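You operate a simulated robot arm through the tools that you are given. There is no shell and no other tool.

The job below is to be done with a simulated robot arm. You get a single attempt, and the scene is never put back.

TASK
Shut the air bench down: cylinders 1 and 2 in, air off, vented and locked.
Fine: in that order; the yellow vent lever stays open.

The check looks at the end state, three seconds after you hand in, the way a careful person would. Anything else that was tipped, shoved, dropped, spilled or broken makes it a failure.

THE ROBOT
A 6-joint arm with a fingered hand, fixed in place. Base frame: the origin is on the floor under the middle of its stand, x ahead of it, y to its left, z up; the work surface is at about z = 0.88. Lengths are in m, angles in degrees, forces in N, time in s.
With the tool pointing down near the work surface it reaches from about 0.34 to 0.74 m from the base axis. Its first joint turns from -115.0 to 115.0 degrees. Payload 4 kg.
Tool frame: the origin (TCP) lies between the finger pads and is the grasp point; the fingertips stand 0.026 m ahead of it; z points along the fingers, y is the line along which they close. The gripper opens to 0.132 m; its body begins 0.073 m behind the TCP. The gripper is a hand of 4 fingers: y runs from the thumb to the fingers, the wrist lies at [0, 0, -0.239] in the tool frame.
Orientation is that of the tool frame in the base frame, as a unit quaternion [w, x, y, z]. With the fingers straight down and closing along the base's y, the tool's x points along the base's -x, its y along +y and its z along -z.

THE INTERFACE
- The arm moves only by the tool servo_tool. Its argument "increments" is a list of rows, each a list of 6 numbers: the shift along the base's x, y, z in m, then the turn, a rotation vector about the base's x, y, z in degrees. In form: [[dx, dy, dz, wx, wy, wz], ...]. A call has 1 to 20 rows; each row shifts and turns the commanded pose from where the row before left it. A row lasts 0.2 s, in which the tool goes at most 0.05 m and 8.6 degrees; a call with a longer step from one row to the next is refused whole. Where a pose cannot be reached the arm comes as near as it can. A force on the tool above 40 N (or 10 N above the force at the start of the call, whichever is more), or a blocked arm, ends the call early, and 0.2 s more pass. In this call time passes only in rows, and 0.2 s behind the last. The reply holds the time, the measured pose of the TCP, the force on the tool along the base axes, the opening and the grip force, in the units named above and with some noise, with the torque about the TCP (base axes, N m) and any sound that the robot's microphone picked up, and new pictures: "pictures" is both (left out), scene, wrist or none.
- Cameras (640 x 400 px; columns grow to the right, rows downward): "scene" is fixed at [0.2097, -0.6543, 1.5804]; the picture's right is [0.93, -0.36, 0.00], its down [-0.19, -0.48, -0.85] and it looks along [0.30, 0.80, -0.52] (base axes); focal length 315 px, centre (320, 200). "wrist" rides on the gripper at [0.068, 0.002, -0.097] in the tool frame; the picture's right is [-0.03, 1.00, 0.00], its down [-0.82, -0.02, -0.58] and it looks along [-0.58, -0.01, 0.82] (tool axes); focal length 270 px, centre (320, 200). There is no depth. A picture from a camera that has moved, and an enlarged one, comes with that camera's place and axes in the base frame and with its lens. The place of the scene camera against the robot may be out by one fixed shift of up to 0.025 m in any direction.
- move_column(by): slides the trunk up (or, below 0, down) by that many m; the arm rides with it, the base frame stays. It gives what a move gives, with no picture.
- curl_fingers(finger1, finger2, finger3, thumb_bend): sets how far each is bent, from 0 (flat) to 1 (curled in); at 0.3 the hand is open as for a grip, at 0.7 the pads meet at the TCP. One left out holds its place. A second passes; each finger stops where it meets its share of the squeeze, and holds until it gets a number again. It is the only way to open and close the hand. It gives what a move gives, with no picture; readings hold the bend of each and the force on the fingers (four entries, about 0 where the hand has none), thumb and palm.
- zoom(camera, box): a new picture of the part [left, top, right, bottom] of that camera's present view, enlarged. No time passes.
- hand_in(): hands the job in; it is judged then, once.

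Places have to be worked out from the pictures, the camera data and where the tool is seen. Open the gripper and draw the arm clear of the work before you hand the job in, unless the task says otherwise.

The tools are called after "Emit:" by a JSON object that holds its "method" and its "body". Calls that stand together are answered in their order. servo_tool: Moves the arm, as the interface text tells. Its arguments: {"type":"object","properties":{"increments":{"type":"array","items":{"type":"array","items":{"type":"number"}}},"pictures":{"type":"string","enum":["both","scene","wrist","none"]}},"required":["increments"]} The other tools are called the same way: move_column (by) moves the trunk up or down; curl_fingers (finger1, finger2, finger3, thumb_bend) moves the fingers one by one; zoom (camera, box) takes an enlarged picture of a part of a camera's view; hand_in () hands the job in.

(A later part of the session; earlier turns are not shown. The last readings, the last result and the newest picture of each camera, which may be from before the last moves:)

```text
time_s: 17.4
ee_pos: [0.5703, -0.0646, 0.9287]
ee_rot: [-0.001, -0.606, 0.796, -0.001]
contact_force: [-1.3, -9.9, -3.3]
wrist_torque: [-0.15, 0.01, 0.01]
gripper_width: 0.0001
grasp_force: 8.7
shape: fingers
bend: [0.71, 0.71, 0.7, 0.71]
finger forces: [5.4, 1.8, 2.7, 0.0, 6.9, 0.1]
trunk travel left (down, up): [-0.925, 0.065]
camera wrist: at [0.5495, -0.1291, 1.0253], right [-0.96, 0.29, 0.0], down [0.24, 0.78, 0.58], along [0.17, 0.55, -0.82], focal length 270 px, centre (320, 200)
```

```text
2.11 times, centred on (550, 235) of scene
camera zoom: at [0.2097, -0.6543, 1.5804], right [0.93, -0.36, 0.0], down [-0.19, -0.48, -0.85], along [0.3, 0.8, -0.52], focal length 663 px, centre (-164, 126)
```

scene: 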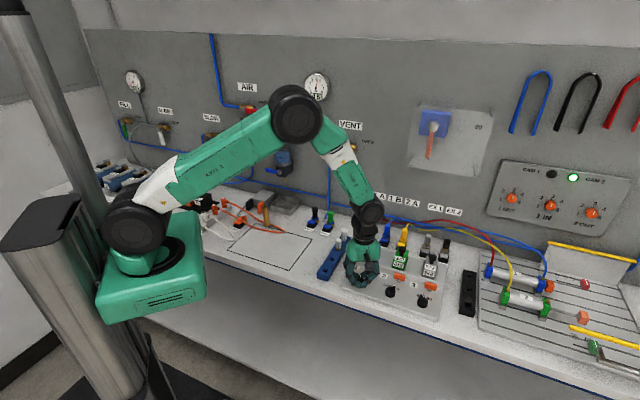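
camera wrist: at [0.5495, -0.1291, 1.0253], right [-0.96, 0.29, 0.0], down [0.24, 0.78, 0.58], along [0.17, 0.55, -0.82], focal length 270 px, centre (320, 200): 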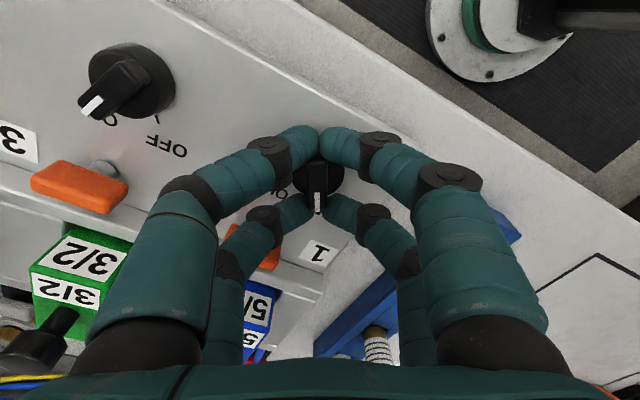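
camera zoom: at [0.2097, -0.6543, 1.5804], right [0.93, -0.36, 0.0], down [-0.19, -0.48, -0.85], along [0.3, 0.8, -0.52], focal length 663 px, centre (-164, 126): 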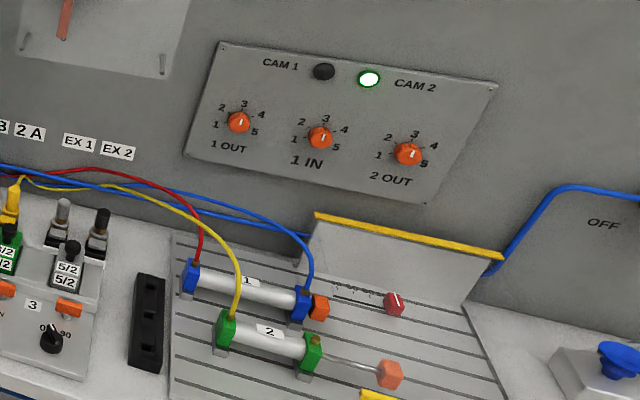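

Cylinder 1 has retracted, CAM 1 lamp is off, and the pointer sits on the IN tick. I open the digits only slightly (to avoid the orange tab), and lift straight up.

Emit:
{"method": "curl_fingers", "body": {"finger1": 0.64, "finger2": 0.64, "finger3": 0.64, "thumb_bend": 0.64}}

Emit:
{"method": "servo_tool", "body": {"increments": [[0, 0, 0.01, 0, 0, 0], [0, 0, 0.02, 0, 0, 0], [0, 0, 0.03, 0, 0, 0], [0, 0, 0.03, 0, 0, -8], [0, 0, 0, 0, 0, -8], [0, 0, 0, 0, 0, -8], [0, 0, 0, 0, 0, -7]], "pictures": "both"}}

Emit:
{"method": "zoom", "body": {"camera": "wrist", "box": [160, 60, 400, 240]}}

```text
time_s: 18.4
ee_pos: [0.5697, -0.0638, 0.9282]
ee_rot: [-0.001, -0.604, 0.797, -0.001]
contact_force: [0.6, -0.2, 0.1]
wrist_torque: [-0.02, -0.02, 0.0]
gripper_width: 0.0189
grasp_force: 0.1
shape: fingers
bend: [0.64, 0.64, 0.64, 0.64]
finger forces: [0.1, 0.0, 0.0, 0.1, 0.0, 0.0]
trunk travel left (down, up): [-0.925, 0.065]
```

```text
time_s: 20.0
ee_pos: [0.57, -0.0636, 1.0188]
ee_rot: [-0.001, -0.368, 0.93, 0.0]
contact_force: [0.1, -0.1, -0.4]
wrist_torque: [-0.02, 0.02, 0.01]
gripper_width: 0.0191
grasp_force: 0.1
shape: fingers
bend: [0.64, 0.64, 0.64, 0.64]
finger forces: [0.1, 0.0, 0.1, 0.1, 0.0, 0.0]
trunk travel left (down, up): [-0.925, 0.065]
camera wrist: at [0.518, -0.1079, 1.1149], right [-0.67, 0.75, 0.0], down [0.61, 0.54, 0.58], along [0.43, 0.38, -0.82], focal length 270 px, centre (320, 200)
```

scene: 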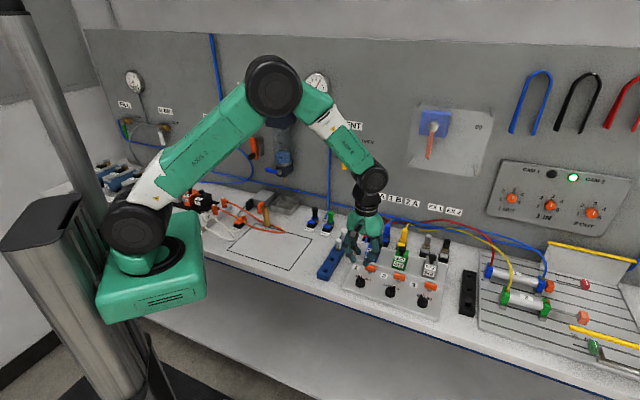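
wrist: 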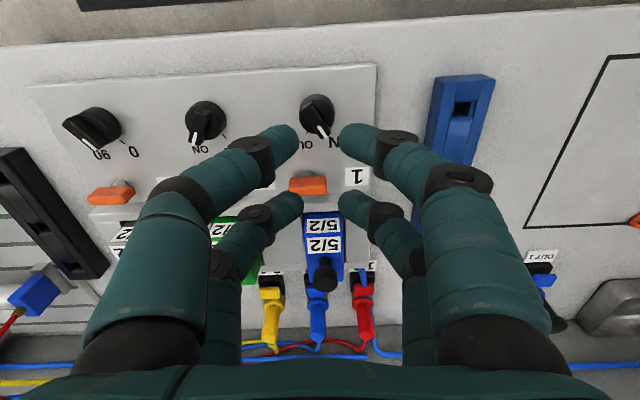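

```text
2.22 times, centred on (280, 150) of wrist
camera zoom: at [0.518, -0.1079, 1.1149], right [-0.67, 0.75, 0.0], down [0.61, 0.54, 0.58], along [0.43, 0.38, -0.82], focal length 601 px, centre (409, 311)
```

zoom: 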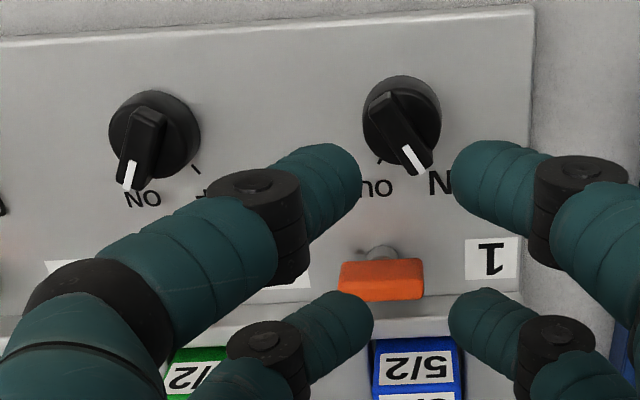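

Knob 1 stays at IN. I move over knob 2 (estimated at (0.6335, -0.126)), open the digits a bit and turn back to the pointer angle used before.

Emit:
{"method": "servo_tool", "body": {"increments": [[0.02, -0.02, 0, 0, 0, -8.3], [0.02, -0.02, 0, 0, 0, -8.3], [0.0235, -0.0224, 0, 0, 0, -8.3], [0, 0, -0.03, 0, 0, 0]], "pictures": "none"}}

Emit:
{"method": "curl_fingers", "body": {"finger1": 0.56, "finger2": 0.56, "finger3": 0.56, "thumb_bend": 0.56}}

Emit:
{"method": "zoom", "body": {"camera": "wrist", "box": [230, 70, 410, 230]}}

Emit:
{"method": "zoom", "body": {"camera": "scene", "box": [340, 210, 460, 320]}}

```text
time_s: 21.0
ee_pos: [0.6338, -0.1263, 0.9873]
ee_rot: [-0.001, -0.159, 0.987, -0.001]
contact_force: [-0.5, -0.4, 0.4]
wrist_torque: [0.03, -0.01, -0.02]
gripper_width: 0.0194
grasp_force: 0.0
shape: fingers
bend: [0.64, 0.64, 0.64, 0.64]
finger forces: [0.0, 0.1, 0.0, 0.0, 0.1, 0.1]
trunk travel left (down, up): [-0.925, 0.065]
```

```text
time_s: 22.0
ee_pos: [0.6332, -0.1261, 0.9886]
ee_rot: [-0.001, -0.16, 0.987, 0.0]
contact_force: [-1.2, -0.2, 0.6]
wrist_torque: [0.01, 0.02, 0.02]
gripper_width: 0.0451
grasp_force: 0.1
shape: fingers
bend: [0.56, 0.56, 0.56, 0.56]
finger forces: [0.1, 0.0, 0.0, 0.0, 0.1, 0.0]
trunk travel left (down, up): [-0.925, 0.065]
```

```text
2.50 times, centred on (320, 150) of wrist
camera zoom: at [0.5677, -0.1452, 1.0848], right [-0.29, 0.96, 0.0], down [0.78, 0.24, 0.58], along [0.55, 0.17, -0.82], focal length 676 px, centre (320, 325)
```

zoom: 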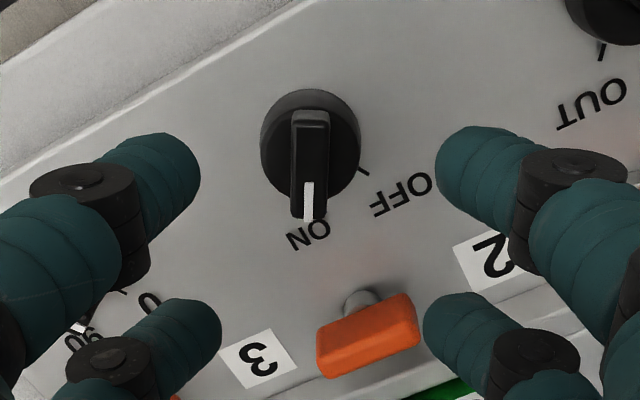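

```text
3.64 times, centred on (400, 265) of scene
camera zoom: at [0.2097, -0.6543, 1.5804], right [0.93, -0.36, 0.0], down [-0.19, -0.48, -0.85], along [0.3, 0.8, -0.52], focal length 1146 px, centre (29, -36)
```

zoom: 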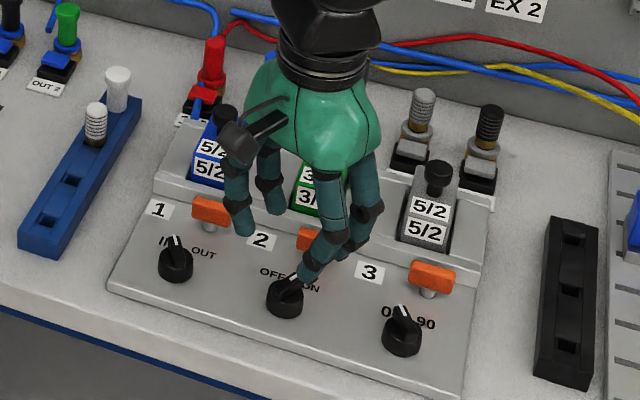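

The pointer of knob 2 lines up with the hand too, and knob 2 seems to be about (0.632, -0.1285). I shift there and come down to z≈0.945 to check again.

Emit:
{"method": "servo_tool", "body": {"increments": [[-0.001, -0.0022, -0.01, 0, 0, 0], [0, 0, -0.02, 0, 0, 0], [0, 0, -0.0125, 0, 0, 0]], "pictures": "none"}}

Emit:
{"method": "zoom", "body": {"camera": "wrist", "box": [230, 90, 410, 250]}}

```text
time_s: 22.8
ee_pos: [0.6317, -0.1275, 0.9456]
ee_rot: [-0.001, -0.16, 0.987, 0.0]
contact_force: [-0.6, -0.5, 0.2]
wrist_torque: [0.0, 0.02, 0.01]
gripper_width: 0.0454
grasp_force: 0.0
shape: fingers
bend: [0.56, 0.56, 0.56, 0.56]
finger forces: [0.1, 0.0, 0.1, 0.0, 0.0, 0.1]
trunk travel left (down, up): [-0.925, 0.065]
```

```text
2.50 times, centred on (320, 170) of wrist
camera zoom: at [0.5663, -0.1471, 1.042], right [-0.29, 0.96, 0.0], down [0.78, 0.24, 0.58], along [0.55, 0.17, -0.82], focal length 676 px, centre (320, 275)
```

zoom: 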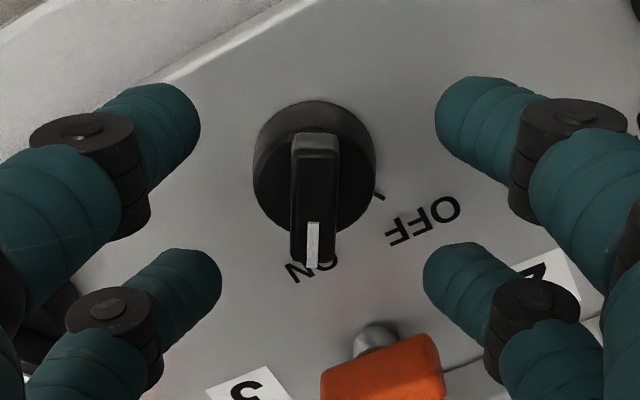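

The view matches the position from which knob 1 was gripped, so alignment is good. I go down to z≈0.929 and close the digits.

Emit:
{"method": "servo_tool", "body": {"increments": [[0, 0, -0.008, 0, 0, 0], [0, 0, -0.008, 0, 0, 0]], "pictures": "none"}}

Emit:
{"method": "curl_fingers", "body": {"finger1": 0.66, "finger2": 0.66, "finger3": 0.66, "thumb_bend": 0.66}}

Emit:
{"method": "zoom", "body": {"camera": "wrist", "box": [230, 100, 410, 260]}}

```text
time_s: 23.4
ee_pos: [0.6329, -0.129, 0.9299]
ee_rot: [0.0, -0.16, 0.987, -0.001]
contact_force: [-0.1, -0.6, 0.0]
wrist_torque: [0.04, 0.02, 0.01]
gripper_width: 0.0451
grasp_force: 0.0
shape: fingers
bend: [0.56, 0.56, 0.56, 0.56]
finger forces: [0.1, 0.1, 0.0, 0.0, 0.0, 0.1]
trunk travel left (down, up): [-0.925, 0.065]
```

```text
time_s: 24.4
ee_pos: [0.6319, -0.1291, 0.9301]
ee_rot: [-0.001, -0.16, 0.987, 0.0]
contact_force: [-0.5, 0.1, 0.1]
wrist_torque: [0.02, -0.03, -0.01]
gripper_width: 0.014
grasp_force: 0.3
shape: fingers
bend: [0.66, 0.66, 0.66, 0.66]
finger forces: [0.0, 0.0, 0.2, 0.0, 0.0, 0.0]
trunk travel left (down, up): [-0.925, 0.065]
```

```text
2.50 times, centred on (320, 180) of wrist
camera zoom: at [0.566, -0.1478, 1.0274], right [-0.29, 0.96, 0.0], down [0.78, 0.24, 0.58], along [0.55, 0.17, -0.82], focal length 676 px, centre (320, 250)
```

zoom: 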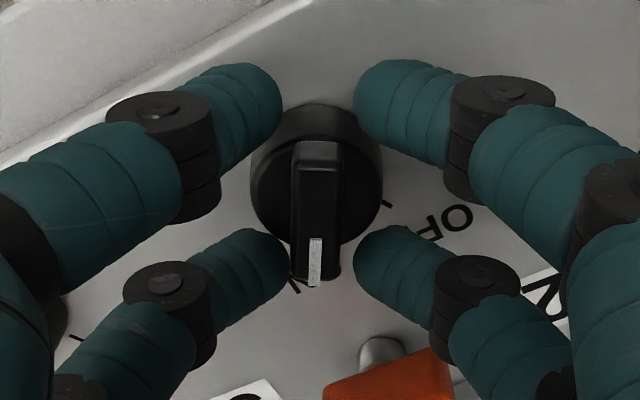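

The cage around knob 2 looks the same as for knob 1. I close fully and turn +56° toward OFF.

Emit:
{"method": "curl_fingers", "body": {"finger1": 0.72, "finger2": 0.72, "finger3": 0.72, "thumb_bend": 0.72}}

Emit:
{"method": "servo_tool", "body": {"increments": [[0, 0, 0, 0, 0, 8], [0, 0, 0, 0, 0, 8], [0, 0, 0, 0, 0, 8], [0, 0, 0, 0, 0, 8], [0, 0, 0, 0, 0, 8], [0, 0, 0, 0, 0, 8], [0, 0, 0, 0, 0, 8]], "pictures": "both"}}

Emit:
{"method": "zoom", "body": {"camera": "wrist", "box": [230, 100, 410, 260]}}

Emit:
{"method": "zoom", "body": {"camera": "scene", "box": [460, 140, 640, 330]}}

```text
time_s: 25.4
ee_pos: [0.6307, -0.1285, 0.9308]
ee_rot: [-0.001, -0.161, 0.987, 0.0]
contact_force: [1.3, -1.1, -2.5]
wrist_torque: [0.0, 0.0, 0.02]
gripper_width: 0.0
grasp_force: 3.5
shape: fingers
bend: [0.71, 0.7, 0.69, 0.71]
finger forces: [0.0, 2.9, 3.6, 0.0, 0.0, 0.0]
trunk travel left (down, up): [-0.925, 0.065]
```

```text
time_s: 27.0
ee_pos: [0.6311, -0.1222, 0.9308]
ee_rot: [-0.009, -0.598, 0.801, -0.008]
contact_force: [-7.5, -36.8, 5.3]
wrist_torque: [-0.65, 0.1, -0.3]
gripper_width: 0.0022
grasp_force: 18.6
shape: fingers
bend: [0.71, 0.72, 0.71, 0.69]
finger forces: [3.9, 0.0, 0.0, 0.0, 33.8, 0.0]
out of reach, approached as far as the arm can: row 7
trunk travel left (down, up): [-0.925, 0.065]
camera wrist: at [0.6096, -0.1831, 1.0283], right [-0.95, 0.31, 0.0], down [0.25, 0.79, 0.56], along [0.18, 0.53, -0.83], focal length 270 px, centre (320, 200)
```

scene: 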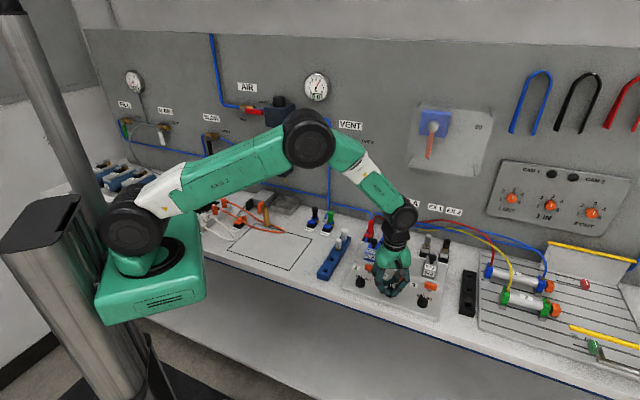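
wrist: 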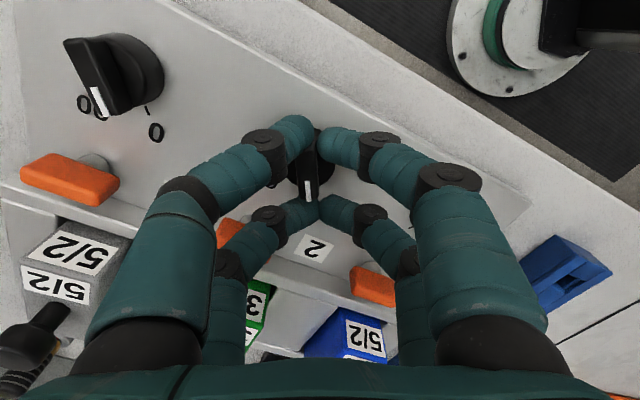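

```text
2.50 times, centred on (320, 180) of wrist
camera zoom: at [0.6096, -0.1831, 1.0283], right [-0.95, 0.31, 0.0], down [0.25, 0.79, 0.56], along [0.18, 0.53, -0.83], focal length 676 px, centre (320, 250)
```

zoom: 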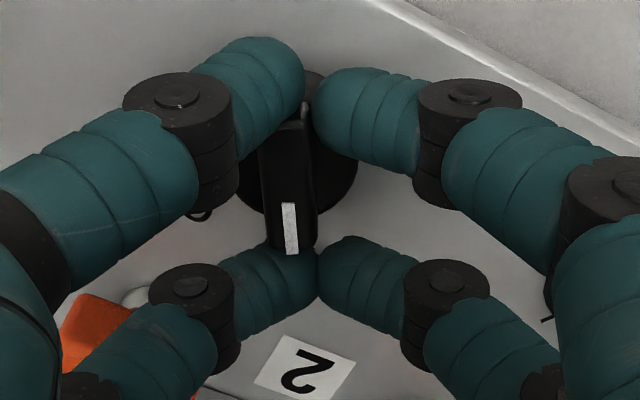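

```text
2.11 times, centred on (550, 235) of scene
camera zoom: at [0.2097, -0.6543, 1.5804], right [0.93, -0.36, 0.0], down [-0.19, -0.48, -0.85], along [0.3, 0.8, -0.52], focal length 663 px, centre (-164, 126)
```

zoom: 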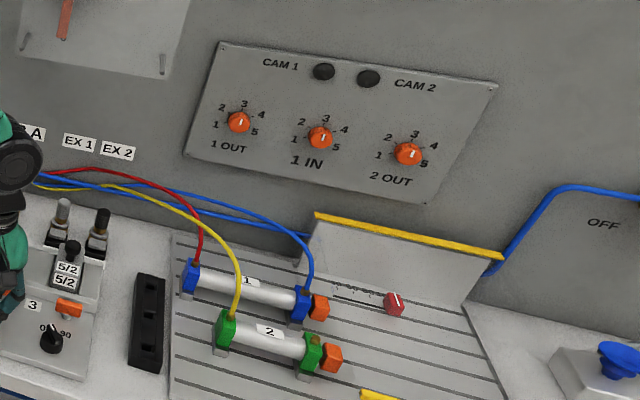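

Cylinder 2 is now in as well and both CAM lamps are off, though the last row strained the hand against the knob (37 N). I open the digits slightly to relieve this and check the knob and force.

Emit:
{"method": "curl_fingers", "body": {"finger1": 0.64, "finger2": 0.64, "finger3": 0.64, "thumb_bend": 0.64}}

Emit:
{"method": "zoom", "body": {"camera": "wrist", "box": [230, 100, 410, 260]}}

```text
time_s: 28.0
ee_pos: [0.6308, -0.1185, 0.9299]
ee_rot: [-0.008, -0.597, 0.802, -0.01]
contact_force: [-13.8, -33.1, 10.3]
wrist_torque: [-0.84, 0.2, -0.5]
gripper_width: 0.0151
grasp_force: 17.6
shape: fingers
bend: [0.64, 0.64, 0.64, 0.65]
finger forces: [0.0, 0.0, 0.0, 0.0, 35.2, 0.1]
trunk travel left (down, up): [-0.925, 0.065]
```

```text
2.50 times, centred on (320, 180) of wrist
camera zoom: at [0.609, -0.181, 1.0283], right [-0.95, 0.31, -0.01], down [0.25, 0.79, 0.56], along [0.18, 0.53, -0.83], focal length 676 px, centre (320, 250)
```

zoom: 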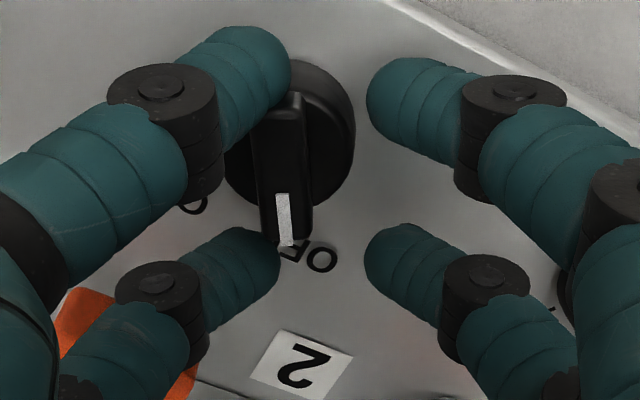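

The arm drifted about 10 mm in +y because the last 8° was out of reach, leaving the thumb pressed on the ridge. I turn back 8° (the last reachable orientation) so that the TCP recentres, then read the force.

Emit:
{"method": "servo_tool", "body": {"increments": [[0, -0.002, 0, 0, 0, -4], [0, 0, 0, 0, 0, -4]], "pictures": "none"}}

Emit:
{"method": "zoom", "body": {"camera": "wrist", "box": [230, 100, 410, 260]}}

```text
time_s: 28.6
ee_pos: [0.6313, -0.1179, 0.931]
ee_rot: [0.0, -0.548, 0.837, -0.001]
contact_force: [-11.2, -26.2, 10.6]
wrist_torque: [-0.72, 0.13, -0.41]
gripper_width: 0.0165
grasp_force: 14.2
shape: fingers
bend: [0.64, 0.64, 0.64, 0.65]
finger forces: [0.0, 0.0, 0.0, 0.0, 27.5, 0.0]
trunk travel left (down, up): [-0.925, 0.065]
```

```text
2.50 times, centred on (320, 180) of wrist
camera zoom: at [0.6014, -0.1802, 1.0272], right [-0.91, 0.42, 0.0], down [0.35, 0.74, 0.58], along [0.25, 0.52, -0.82], focal length 676 px, centre (320, 250)
```

zoom: 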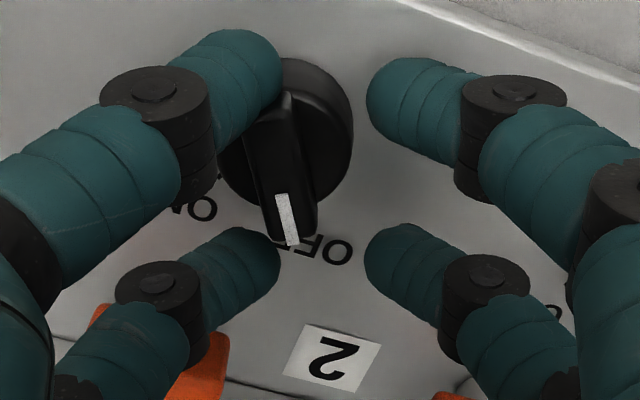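

The hand is still about 10 mm too far in +y, with the thumb pushing on the knob. I shift it back in -y along the relieving direction.

Emit:
{"method": "servo_tool", "body": {"increments": [[0, -0.005, 0, 0, 0, 0], [0, -0.004, 0, 0, 0, 0]], "pictures": "none"}}

Emit:
{"method": "zoom", "body": {"camera": "wrist", "box": [230, 100, 410, 260]}}

```text
time_s: 29.2
ee_pos: [0.6323, -0.1247, 0.9299]
ee_rot: [0.0, -0.548, 0.837, 0.001]
contact_force: [-7.4, -8.3, 5.5]
wrist_torque: [-0.26, 0.07, -0.18]
gripper_width: 0.0134
grasp_force: 5.3
shape: fingers
bend: [0.64, 0.64, 0.64, 0.67]
finger forces: [0.1, 0.0, 0.0, 0.1, 10.2, 0.0]
trunk travel left (down, up): [-0.925, 0.065]
```

```text
2.50 times, centred on (320, 180) of wrist
camera zoom: at [0.6026, -0.1856, 1.0264], right [-0.91, 0.42, 0.0], down [0.35, 0.74, 0.58], along [0.24, 0.52, -0.82], focal length 676 px, centre (320, 250)
```

zoom: 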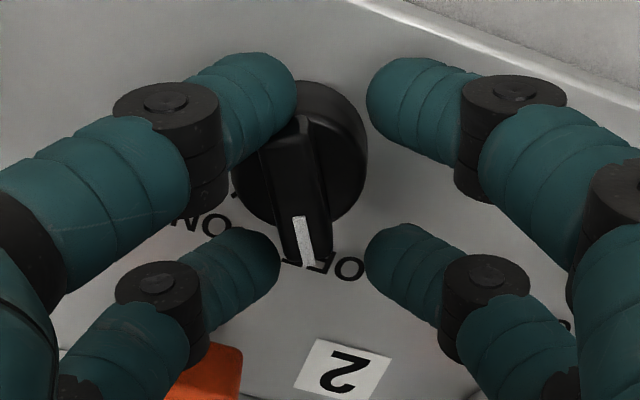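

Force is down to about 10 N on the thumb. I move a few more mm along thumb-side direction (+x, -y) to free it.

Emit:
{"method": "servo_tool", "body": {"increments": [[0.003, -0.003, 0, 0, 0, 0], [0.001, -0.002, 0, 0, 0, 0]], "pictures": "none"}}

Emit:
{"method": "zoom", "body": {"camera": "wrist", "box": [230, 100, 410, 260]}}

```text
time_s: 29.8
ee_pos: [0.6377, -0.1294, 0.9288]
ee_rot: [0.0, -0.547, 0.837, -0.001]
contact_force: [-0.8, -0.2, 0.6]
wrist_torque: [-0.02, -0.01, -0.01]
gripper_width: 0.0188
grasp_force: 0.1
shape: fingers
bend: [0.64, 0.64, 0.64, 0.64]
finger forces: [0.1, 0.1, 0.0, 0.0, 0.0, 0.0]
trunk travel left (down, up): [-0.925, 0.065]
```

```text
2.50 times, centred on (320, 180) of wrist
camera zoom: at [0.6078, -0.1903, 1.0256], right [-0.91, 0.42, 0.0], down [0.35, 0.74, 0.58], along [0.24, 0.52, -0.82], focal length 676 px, centre (320, 250)
```

zoom: 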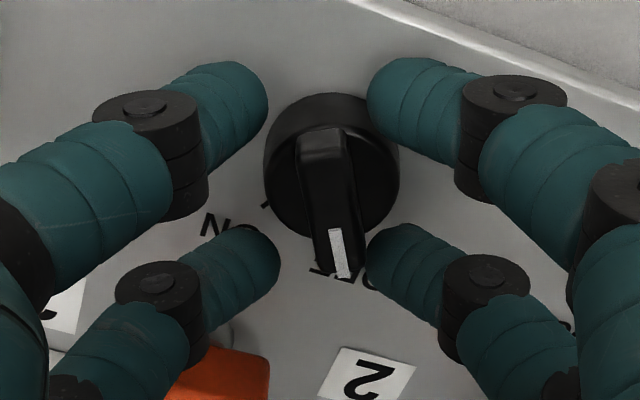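

Contact is zero and the pointer remains at OFF. I lift straight up and view the panel.

Emit:
{"method": "servo_tool", "body": {"increments": [[-0.001, 0, 0.008, 0, 0, 0], [0, 0, 0.02, 0, 0, 0], [0, 0, 0.03, 0, 0, 0], [0, 0, 0.03, 0, 0, -8], [0, 0, 0.03, 0, 0, -8], [-0.02, 0, 0.03, 0, 0, -7]], "pictures": "both"}}

Emit:
{"method": "zoom", "body": {"camera": "wrist", "box": [160, 50, 440, 260]}}

Emit:
{"method": "zoom", "body": {"camera": "scene", "box": [460, 140, 640, 330]}}

Emit:
{"method": "zoom", "body": {"camera": "scene", "box": [320, 210, 460, 320]}}

```text
time_s: 31.2
ee_pos: [0.615, -0.1295, 1.0775]
ee_rot: [-0.001, -0.369, 0.93, 0.0]
contact_force: [-0.7, -0.1, 0.2]
wrist_torque: [0.01, -0.02, -0.01]
gripper_width: 0.0194
grasp_force: 0.2
shape: fingers
bend: [0.64, 0.64, 0.64, 0.64]
finger forces: [0.0, 0.1, 0.1, 0.1, 0.1, 0.0]
trunk travel left (down, up): [-0.925, 0.065]
camera wrist: at [0.5636, -0.1746, 1.175], right [-0.67, 0.74, 0.0], down [0.61, 0.55, 0.58], along [0.43, 0.38, -0.82], focal length 270 px, centre (320, 200)
```

scene: 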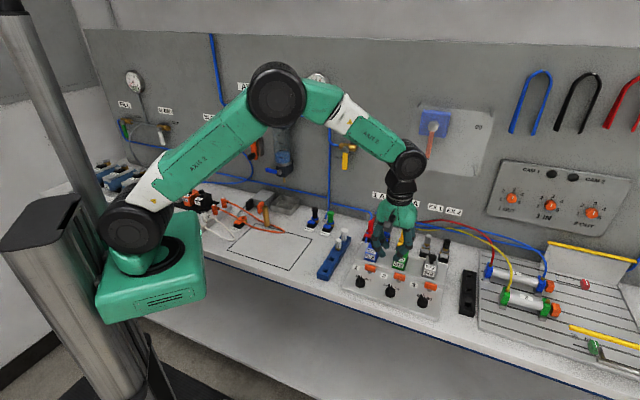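
wrist: 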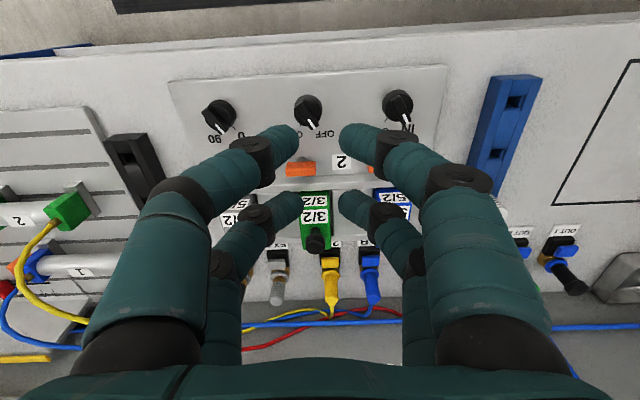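

```text
1.90 times, centred on (300, 155) of wrist
camera zoom: at [0.5636, -0.1746, 1.175], right [-0.67, 0.74, 0.0], down [0.61, 0.55, 0.58], along [0.43, 0.38, -0.82], focal length 515 px, centre (358, 286)
```

zoom: 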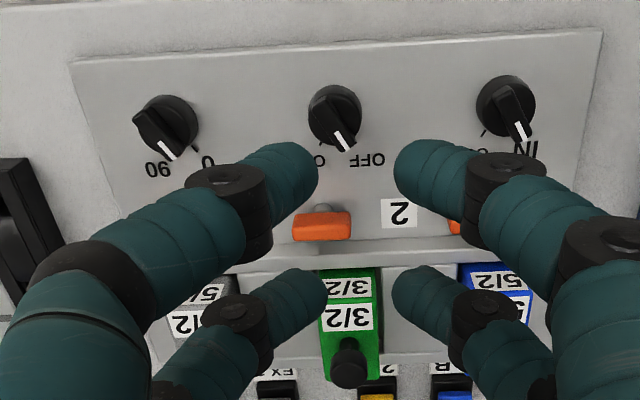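

```text
2.11 times, centred on (550, 235) of scene
camera zoom: at [0.2097, -0.6543, 1.5804], right [0.93, -0.36, 0.0], down [-0.19, -0.48, -0.85], along [0.3, 0.8, -0.52], focal length 663 px, centre (-164, 126)
```

zoom: 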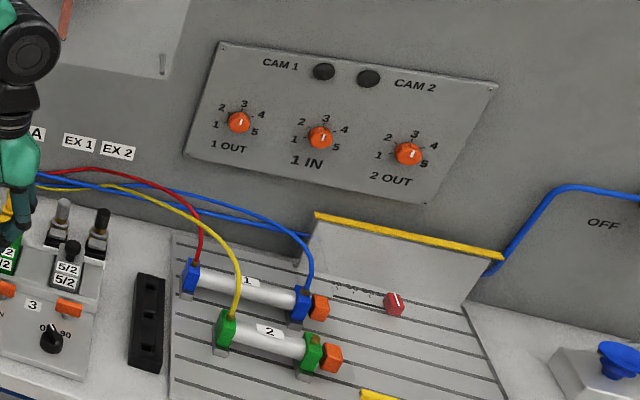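

```text
3.64 times, centred on (390, 265) of scene
camera zoom: at [0.2097, -0.6543, 1.5804], right [0.93, -0.36, 0.0], down [-0.19, -0.48, -0.85], along [0.3, 0.8, -0.52], focal length 1146 px, centre (66, -36)
```

zoom: 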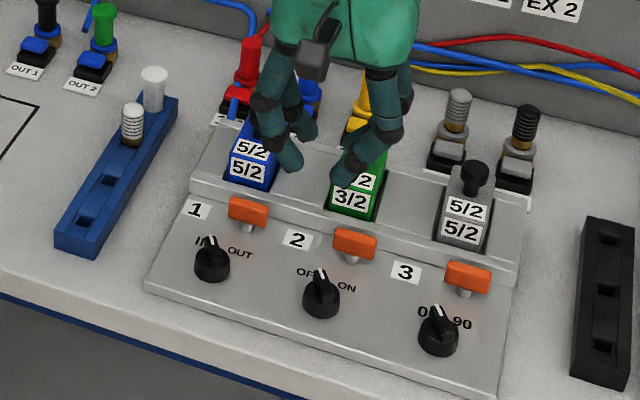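

Both cylinders are in and the knobs read IN and OFF. Next is the AIR lever: I close the digits into a single probe, go up and left in front of the AIR valve with the hand still pointing down.

Emit:
{"method": "curl_fingers", "body": {"finger1": 0.7, "finger2": 0.7, "finger3": 0.7, "thumb_bend": 0.7}}

Emit:
{"method": "servo_tool", "body": {"increments": [[-0.019, 0.0, 0.03, 0, 0, 0], [-0.019, 0.02, 0.03, 0, 0, 0], [-0.019, 0.034, 0.02, 0, 0, 0], [-0.019, 0.034, 0.02, 0, 0, 0], [-0.019, 0.034, 0.02, 0, 0, 0], [-0.019, 0.034, 0.02, 0, 0, 0], [-0.019, 0.034, 0.02, 0, 0, 0], [-0.019, 0.034, 0.02, 0, 0, 0], [-0.019, 0.034, 0.02, 0, 0, 0], [-0.019, 0.034, 0.02, 0, 0, 0], [-0.019, 0.034, 0.02, 0, 0, -5.8], [-0.019, 0.034, 0.02, 0, 0, -5.8], [-0.019, 0.044, 0.01, 0, 0, -5.8], [-0.019, 0.044, 0, 0, 0, -5.8], [-0.019, 0.044, 0, 0, 0, 0], [-0.019, 0.024, 0, 0, 0, 0]], "pictures": "both"}}

```text
time_s: 32.2
ee_pos: [0.6164, -0.1296, 1.0774]
ee_rot: [-0.001, -0.369, 0.929, 0.0]
contact_force: [0.4, 0.8, -0.9]
wrist_torque: [0.0, 0.01, -0.01]
gripper_width: 0.0014
grasp_force: 0.0
shape: fingers
bend: [0.7, 0.7, 0.7, 0.7]
finger forces: [0.0, 0.0, 0.0, 0.0, 0.0, 0.0]
trunk travel left (down, up): [-0.925, 0.065]
```

```text
time_s: 35.6
ee_pos: [0.313, 0.3873, 1.3487]
ee_rot: [-0.001, -0.176, 0.984, 0.0]
contact_force: [-1.3, -0.7, 0.1]
wrist_torque: [0.0, -0.03, 0.03]
gripper_width: 0.0013
grasp_force: 0.0
shape: fingers
bend: [0.7, 0.7, 0.7, 0.7]
finger forces: [0.1, 0.1, 0.0, 0.1, 0.0, 0.1]
trunk travel left (down, up): [-0.925, 0.065]
camera wrist: at [0.2476, 0.3662, 1.4448], right [-0.32, 0.95, 0.0], down [0.77, 0.26, 0.58], along [0.55, 0.19, -0.82], focal length 270 px, centre (320, 200)
```

scene: 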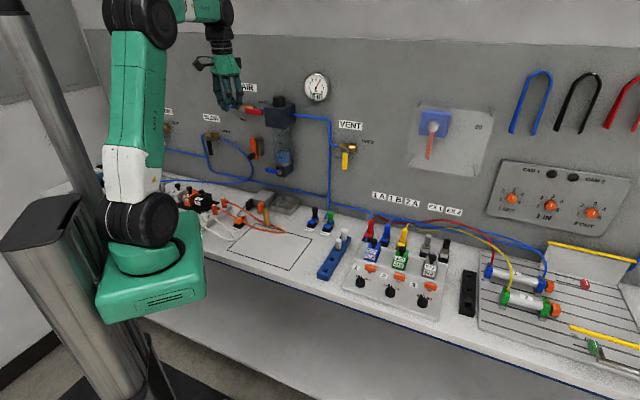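
wrist: 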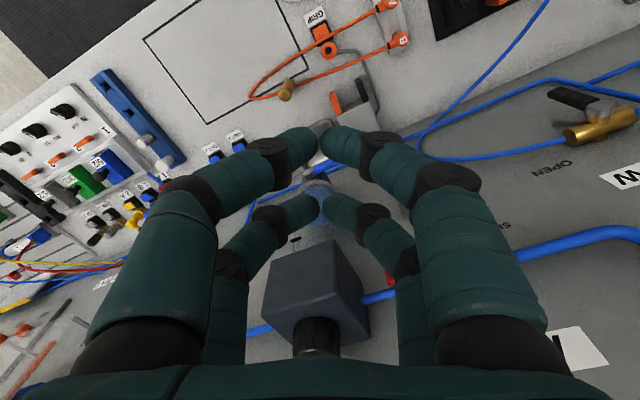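

The hand is in front of the AIR area. I tilt it forward 90° so it points at the wall at about azimuth 20°, keeping its body on the left, away from the filter block.

Emit:
{"method": "servo_tool", "body": {"increments": [[0.003, 0.004, 0.002, 2.8, -7.7, 0], [0.003, 0.004, 0.002, 2.8, -7.7, 0], [0.003, 0.004, 0.002, 2.8, -7.7, 0], [0.003, 0.004, 0.002, 2.8, -7.7, 0], [0.003, 0.004, 0.002, 2.8, -7.7, 0], [0.003, 0.004, 0.002, 2.8, -7.7, 0], [0.003, 0.004, 0.002, 2.8, -7.7, 0], [0.003, 0.004, 0.002, 2.8, -7.7, 0], [0.003, 0.004, 0.002, 2.8, -7.7, 0], [0.003, 0.004, 0.002, 2.8, -7.7, 0], [0.003, 0.004, 0.002, 2.8, -7.7, 0]], "pictures": "both"}}

```text
time_s: 38.0
ee_pos: [0.3457, 0.4311, 1.3706]
ee_rot: [0.697, -0.124, 0.696, 0.123]
contact_force: [0.5, -0.4, 0.0]
wrist_torque: [0.0, -0.02, 0.0]
gripper_width: 0.0014
grasp_force: 0.0
shape: fingers
bend: [0.7, 0.7, 0.7, 0.7]
finger forces: [0.1, 0.0, 0.0, 0.0, 0.1, 0.1]
trunk travel left (down, up): [-0.925, 0.065]
camera wrist: at [0.2531, 0.3997, 1.3004], right [-0.34, 0.94, 0.02], down [-0.54, -0.22, 0.81], along [0.77, 0.27, 0.58], focal length 270 px, centre (320, 200)
```

scene: 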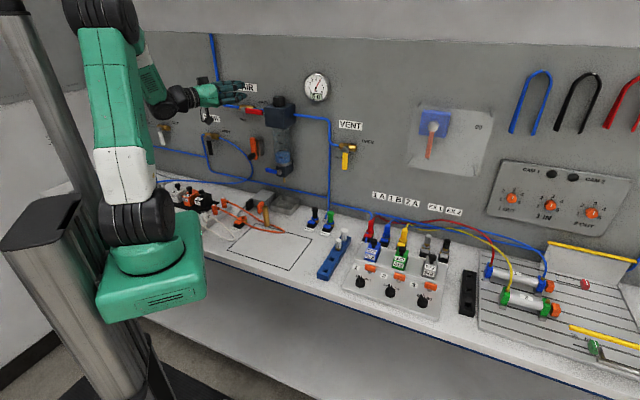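
wrist: 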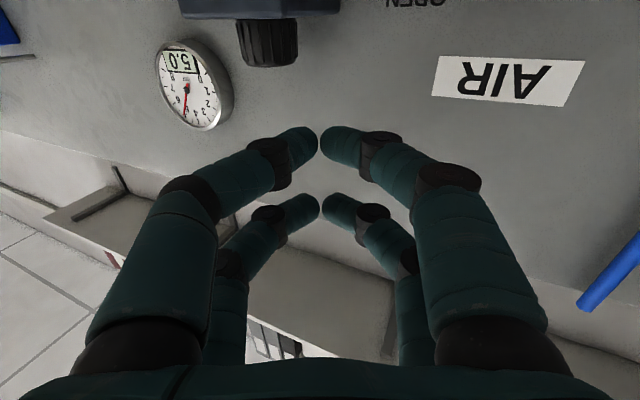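

The pose is good and clear of everything. I lower it about 4 cm so the red lever comes into the camera's view from below.

Emit:
{"method": "servo_tool", "body": {"increments": [[-0.01, 0.01, -0.02, 0, 0, 0], [-0.01, 0.01, -0.02, 0, 0, 0]], "pictures": "both"}}

Emit:
{"method": "zoom", "body": {"camera": "wrist", "box": [200, 0, 480, 180]}}

Emit:
{"method": "zoom", "body": {"camera": "scene", "box": [190, 60, 320, 180]}}

```text
time_s: 38.6
ee_pos: [0.3238, 0.4501, 1.3278]
ee_rot: [0.697, -0.124, 0.696, 0.122]
contact_force: [0.0, -0.2, 0.0]
wrist_torque: [0.0, 0.04, -0.01]
gripper_width: 0.0015
grasp_force: 0.0
shape: fingers
bend: [0.7, 0.7, 0.7, 0.7]
finger forces: [0.0, 0.1, 0.0, 0.1, 0.0, 0.0]
trunk travel left (down, up): [-0.925, 0.065]
camera wrist: at [0.2313, 0.4199, 1.2594], right [-0.34, 0.94, 0.02], down [-0.54, -0.21, 0.82], along [0.77, 0.27, 0.58], focal length 270 px, centre (320, 200)
```

scene: 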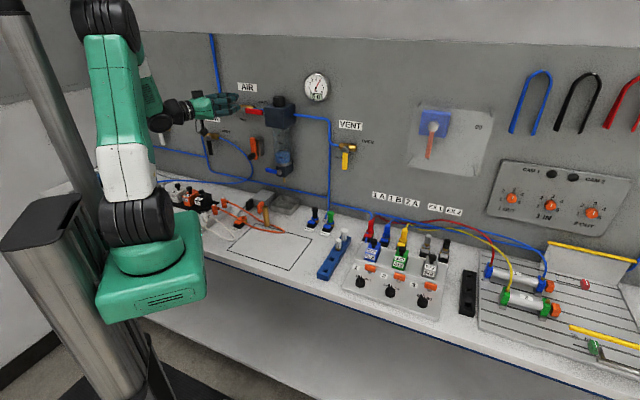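
wrist: 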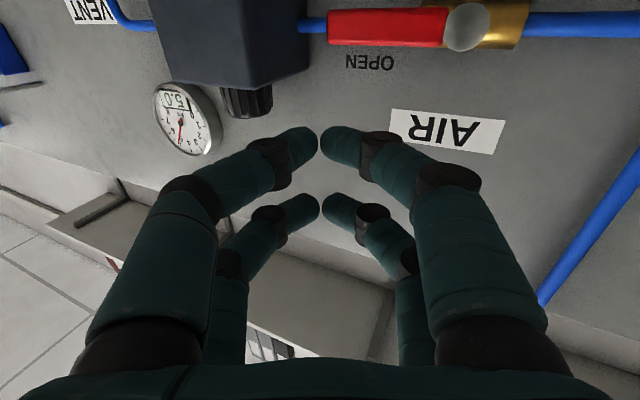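

```text
2.22 times, centred on (340, 90) of wrist
camera zoom: at [0.2313, 0.4199, 1.2594], right [-0.34, 0.94, 0.02], down [-0.54, -0.21, 0.82], along [0.77, 0.27, 0.58], focal length 601 px, centre (276, 444)
```

zoom: 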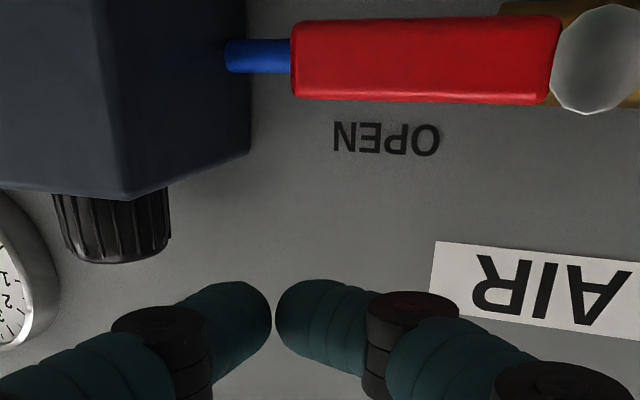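

```text
3.33 times, centred on (255, 120) of scene
camera zoom: at [0.2097, -0.6543, 1.5804], right [0.93, -0.36, 0.0], down [-0.19, -0.48, -0.85], along [0.3, 0.8, -0.52], focal length 1050 px, centre (537, 467)
```

zoom: 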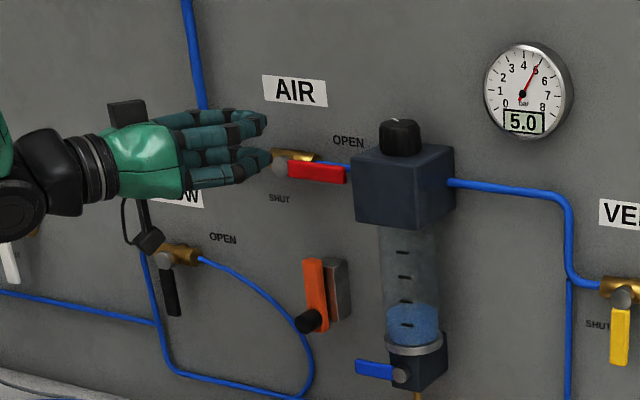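

The lever pivot is confirmed at about (0.379, 0.563, 1.270) with the tip at s≈-0.043, the filter block's left face at s≈-0.009. I move the closed fingertips in above the lever (z=1.325), tips reaching just past the lever's plane.

Emit:
{"method": "servo_tool", "body": {"increments": [[0.032, 0.021, 0, 0, 0, 0], [0.032, 0.021, 0, 0, 0, 0], [0.032, 0.02, -0.002, 0, 0, 0]], "pictures": "both"}}

Emit:
{"method": "zoom", "body": {"camera": "scene", "box": [190, 60, 320, 180]}}

```text
time_s: 39.4
ee_pos: [0.4207, 0.5143, 1.3262]
ee_rot: [0.697, -0.125, 0.696, 0.12]
contact_force: [0.1, -0.5, -0.4]
wrist_torque: [0.04, -0.01, 0.0]
gripper_width: 0.0014
grasp_force: 0.0
shape: fingers
bend: [0.7, 0.7, 0.7, 0.7]
finger forces: [0.0, 0.0, 0.0, 0.0, 0.0, 0.0]
trunk travel left (down, up): [-0.925, 0.065]
camera wrist: at [0.3289, 0.4837, 1.2574], right [-0.34, 0.94, 0.02], down [-0.54, -0.21, 0.82], along [0.77, 0.27, 0.58], focal length 270 px, centre (320, 200)
```

scene: 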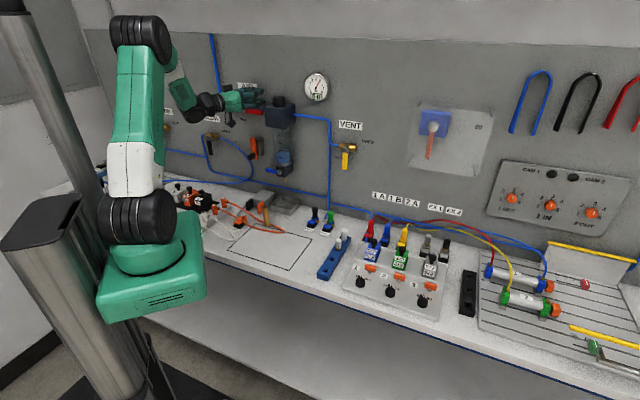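
wrist: 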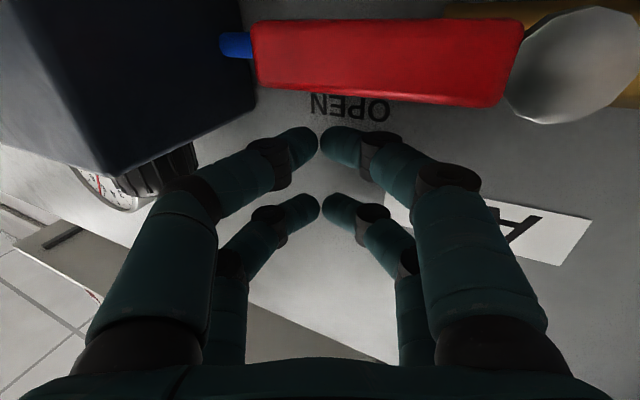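

```text
3.33 times, centred on (255, 120) of scene
camera zoom: at [0.2097, -0.6543, 1.5804], right [0.93, -0.36, 0.0], down [-0.19, -0.48, -0.85], along [0.3, 0.8, -0.52], focal length 1050 px, centre (537, 467)
```

zoom: 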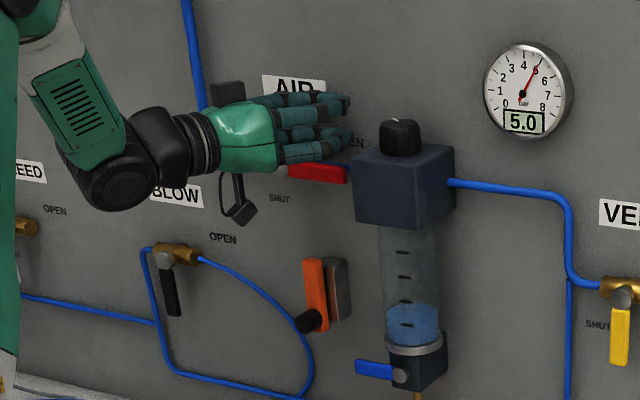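

The tips are right above the lever and beyond its plane. I push it down along an arc around the pivot for the first ~60°, then look.

Emit:
{"method": "servo_tool", "body": {"increments": [[0.0005, -0.0005, -0.016, 0, 0, 0], [0.0017, -0.0017, -0.0177, 0, 0, 0], [-0.003, 0.003, -0.018, 0, 0, 0], [-0.007, 0.007, -0.0169, 0, 0, 0]], "pictures": "both"}}

Emit:
{"method": "zoom", "body": {"camera": "scene", "box": [190, 60, 320, 180]}}

```text
time_s: 40.4
ee_pos: [0.4133, 0.514, 1.2597]
ee_rot: [0.697, -0.121, 0.696, 0.12]
contact_force: [3.3, -22.3, 4.7]
wrist_torque: [-0.05, 0.16, 0.56]
gripper_width: 0.0
grasp_force: 10.6
shape: fingers
bend: [0.68, 0.7, 0.69, 0.69]
finger forces: [15.1, 6.2, 0.1, 0.1, 0.0, 0.0]
trunk travel left (down, up): [-0.925, 0.065]
camera wrist: at [0.3229, 0.4838, 1.1912], right [-0.34, 0.94, 0.02], down [-0.54, -0.21, 0.82], along [0.77, 0.26, 0.58], focal length 270 px, centre (320, 200)
```

scene: 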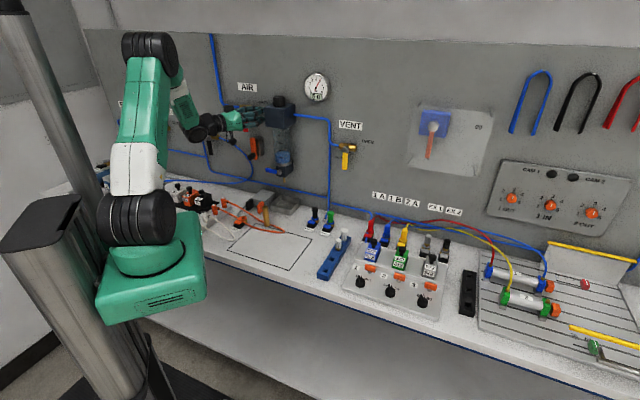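
wrist: 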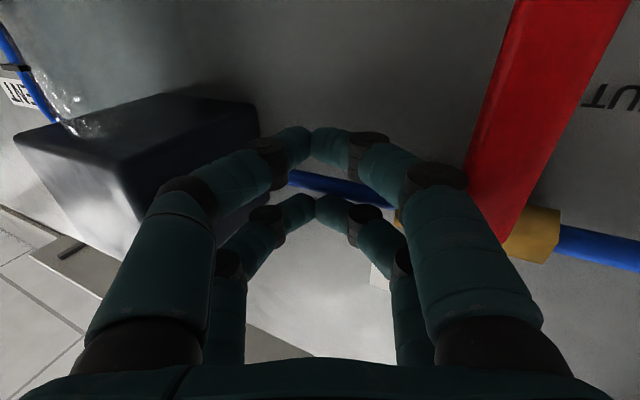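

```text
3.33 times, centred on (255, 120) of scene
camera zoom: at [0.2097, -0.6543, 1.5804], right [0.93, -0.36, 0.0], down [-0.19, -0.48, -0.85], along [0.3, 0.8, -0.52], focal length 1050 px, centre (537, 467)
```

zoom: 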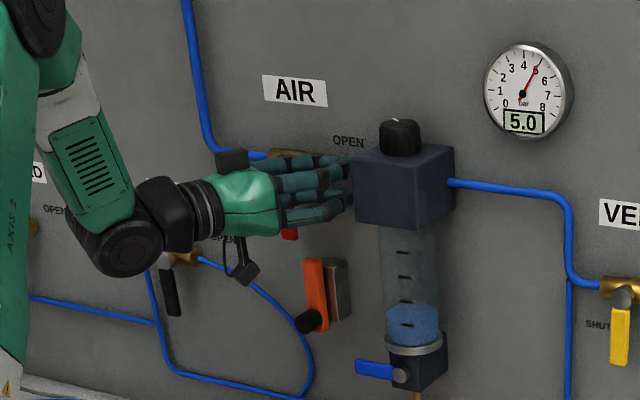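

The lever now hangs essentially vertical beside the SHUT mark, pressing its stop at about 22 N. I ease off to the right, then retract straight back to look.

Emit:
{"method": "servo_tool", "body": {"increments": [[0.004, -0.004, 0, 0, 0, 0], [0.001, -0.004, 0, 0, 0, 0], [-0.03, -0.02, 0, 0, 0, 0], [-0.035, -0.025, 0, 0, 0, 0], [-0.035, -0.02, 0, 0, 0, 0]], "pictures": "both"}}

Emit:
{"method": "zoom", "body": {"camera": "scene", "box": [190, 60, 320, 180]}}

```text
time_s: 41.6
ee_pos: [0.3181, 0.4453, 1.2554]
ee_rot: [0.697, -0.124, 0.696, 0.122]
contact_force: [-0.7, 0.0, 0.9]
wrist_torque: [-0.01, 0.02, -0.01]
gripper_width: 0.001
grasp_force: 0.1
shape: fingers
bend: [0.7, 0.7, 0.7, 0.7]
finger forces: [0.0, 0.0, 0.0, 0.1, 0.1, 0.1]
trunk travel left (down, up): [-0.925, 0.065]
camera wrist: at [0.2257, 0.4148, 1.188], right [-0.34, 0.94, 0.02], down [-0.54, -0.21, 0.82], along [0.77, 0.27, 0.58], focal length 270 px, centre (320, 200)
```

scene: 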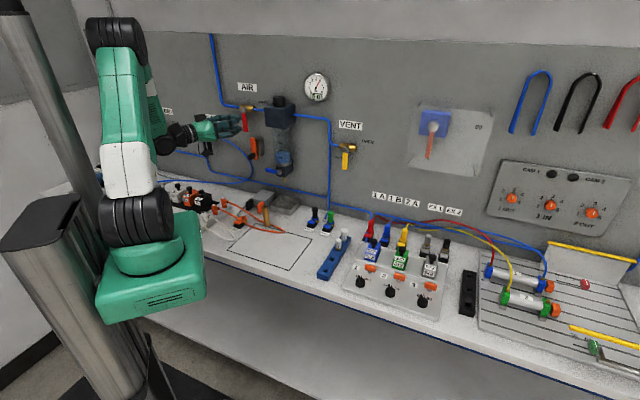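
wrist: 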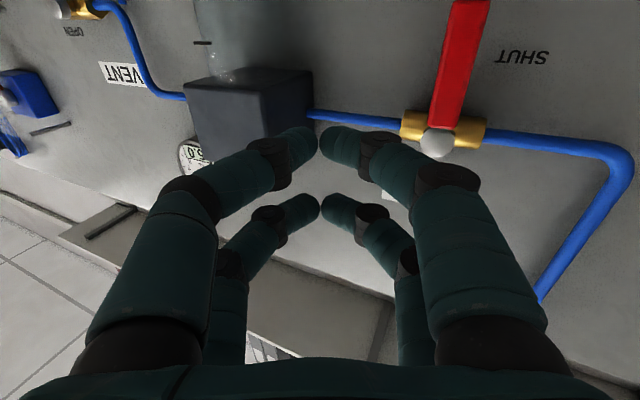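

```text
3.33 times, centred on (255, 120) of scene
camera zoom: at [0.2097, -0.6543, 1.5804], right [0.93, -0.36, 0.0], down [-0.19, -0.48, -0.85], along [0.3, 0.8, -0.52], focal length 1050 px, centre (537, 467)
```

zoom: 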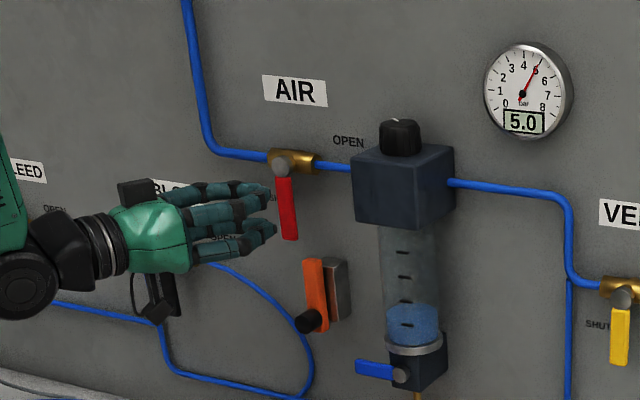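

The red lever is vertical at SHUT. Next is the VENT: pivot near n=0.666, s=0.287, z=1.175, lever hanging; I move the closed fingertips across in front of the wall to a standoff just left of the yellow lever.

Emit:
{"method": "servo_tool", "body": {"increments": [[0.0277, -0.0289, -0.0133, 0, 0, 0], [0.0277, -0.0289, -0.0133, 0, 0, 0], [0.0277, -0.0289, -0.0133, 0, 0, 0], [0.0277, -0.0289, -0.0133, 0, 0, 0], [0.0277, -0.0289, -0.0133, 0, 0, 0], [0.0277, -0.0289, -0.0133, 0, 0, 0], [0.022, -0.0171, -0.0251, 0, 0, 0], [0.022, -0.0171, -0.0251, 0, 0, 0], [0.022, -0.0171, -0.0251, 0, 0, 0]], "pictures": "both"}}

Emit:
{"method": "zoom", "body": {"camera": "scene", "box": [270, 80, 420, 200]}}

```text
time_s: 43.6
ee_pos: [0.5298, 0.2461, 1.1013]
ee_rot: [0.698, -0.119, 0.697, 0.117]
contact_force: [-0.4, -0.2, -0.3]
wrist_torque: [-0.01, -0.04, -0.01]
gripper_width: 0.0011
grasp_force: 0.1
shape: fingers
bend: [0.7, 0.7, 0.7, 0.7]
finger forces: [0.0, 0.0, 0.0, 0.1, 0.1, 0.0]
out of reach, approached as far as the arm can: row 8, 9
trunk travel left (down, up): [-0.925, 0.065]
camera wrist: at [0.4364, 0.2165, 1.0325], right [-0.33, 0.94, 0.02], down [-0.54, -0.21, 0.82], along [0.77, 0.26, 0.58], focal length 270 px, centre (320, 200)
```

scene: 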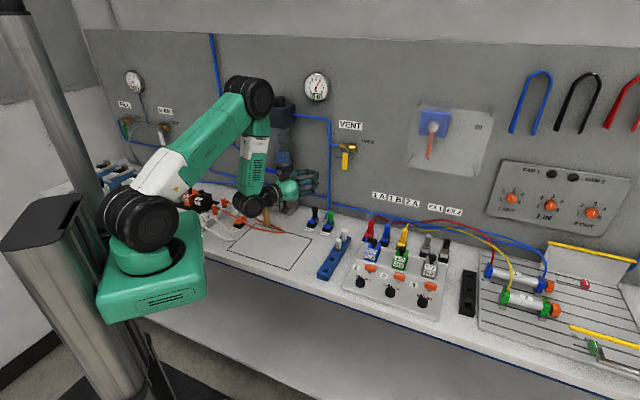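
wrist: 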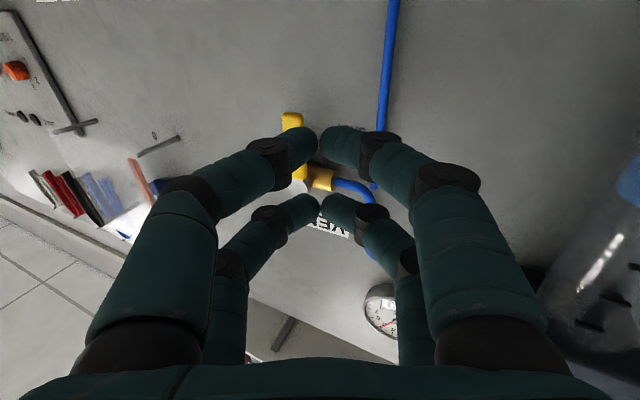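

```text
3.33 times, centred on (345, 140) of scene
camera zoom: at [0.2097, -0.6543, 1.5804], right [0.93, -0.36, 0.0], down [-0.19, -0.48, -0.85], along [0.3, 0.8, -0.52], focal length 1050 px, centre (237, 400)
```

zoom: 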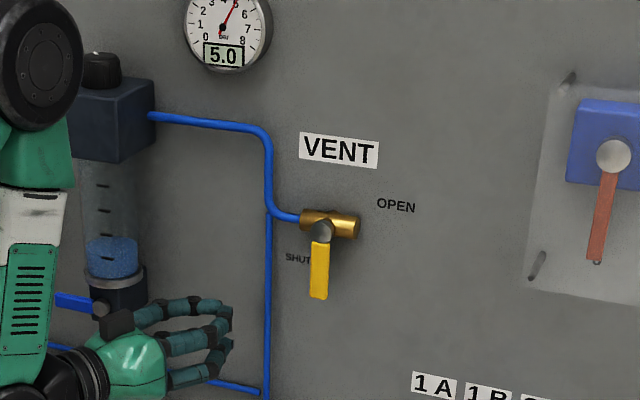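

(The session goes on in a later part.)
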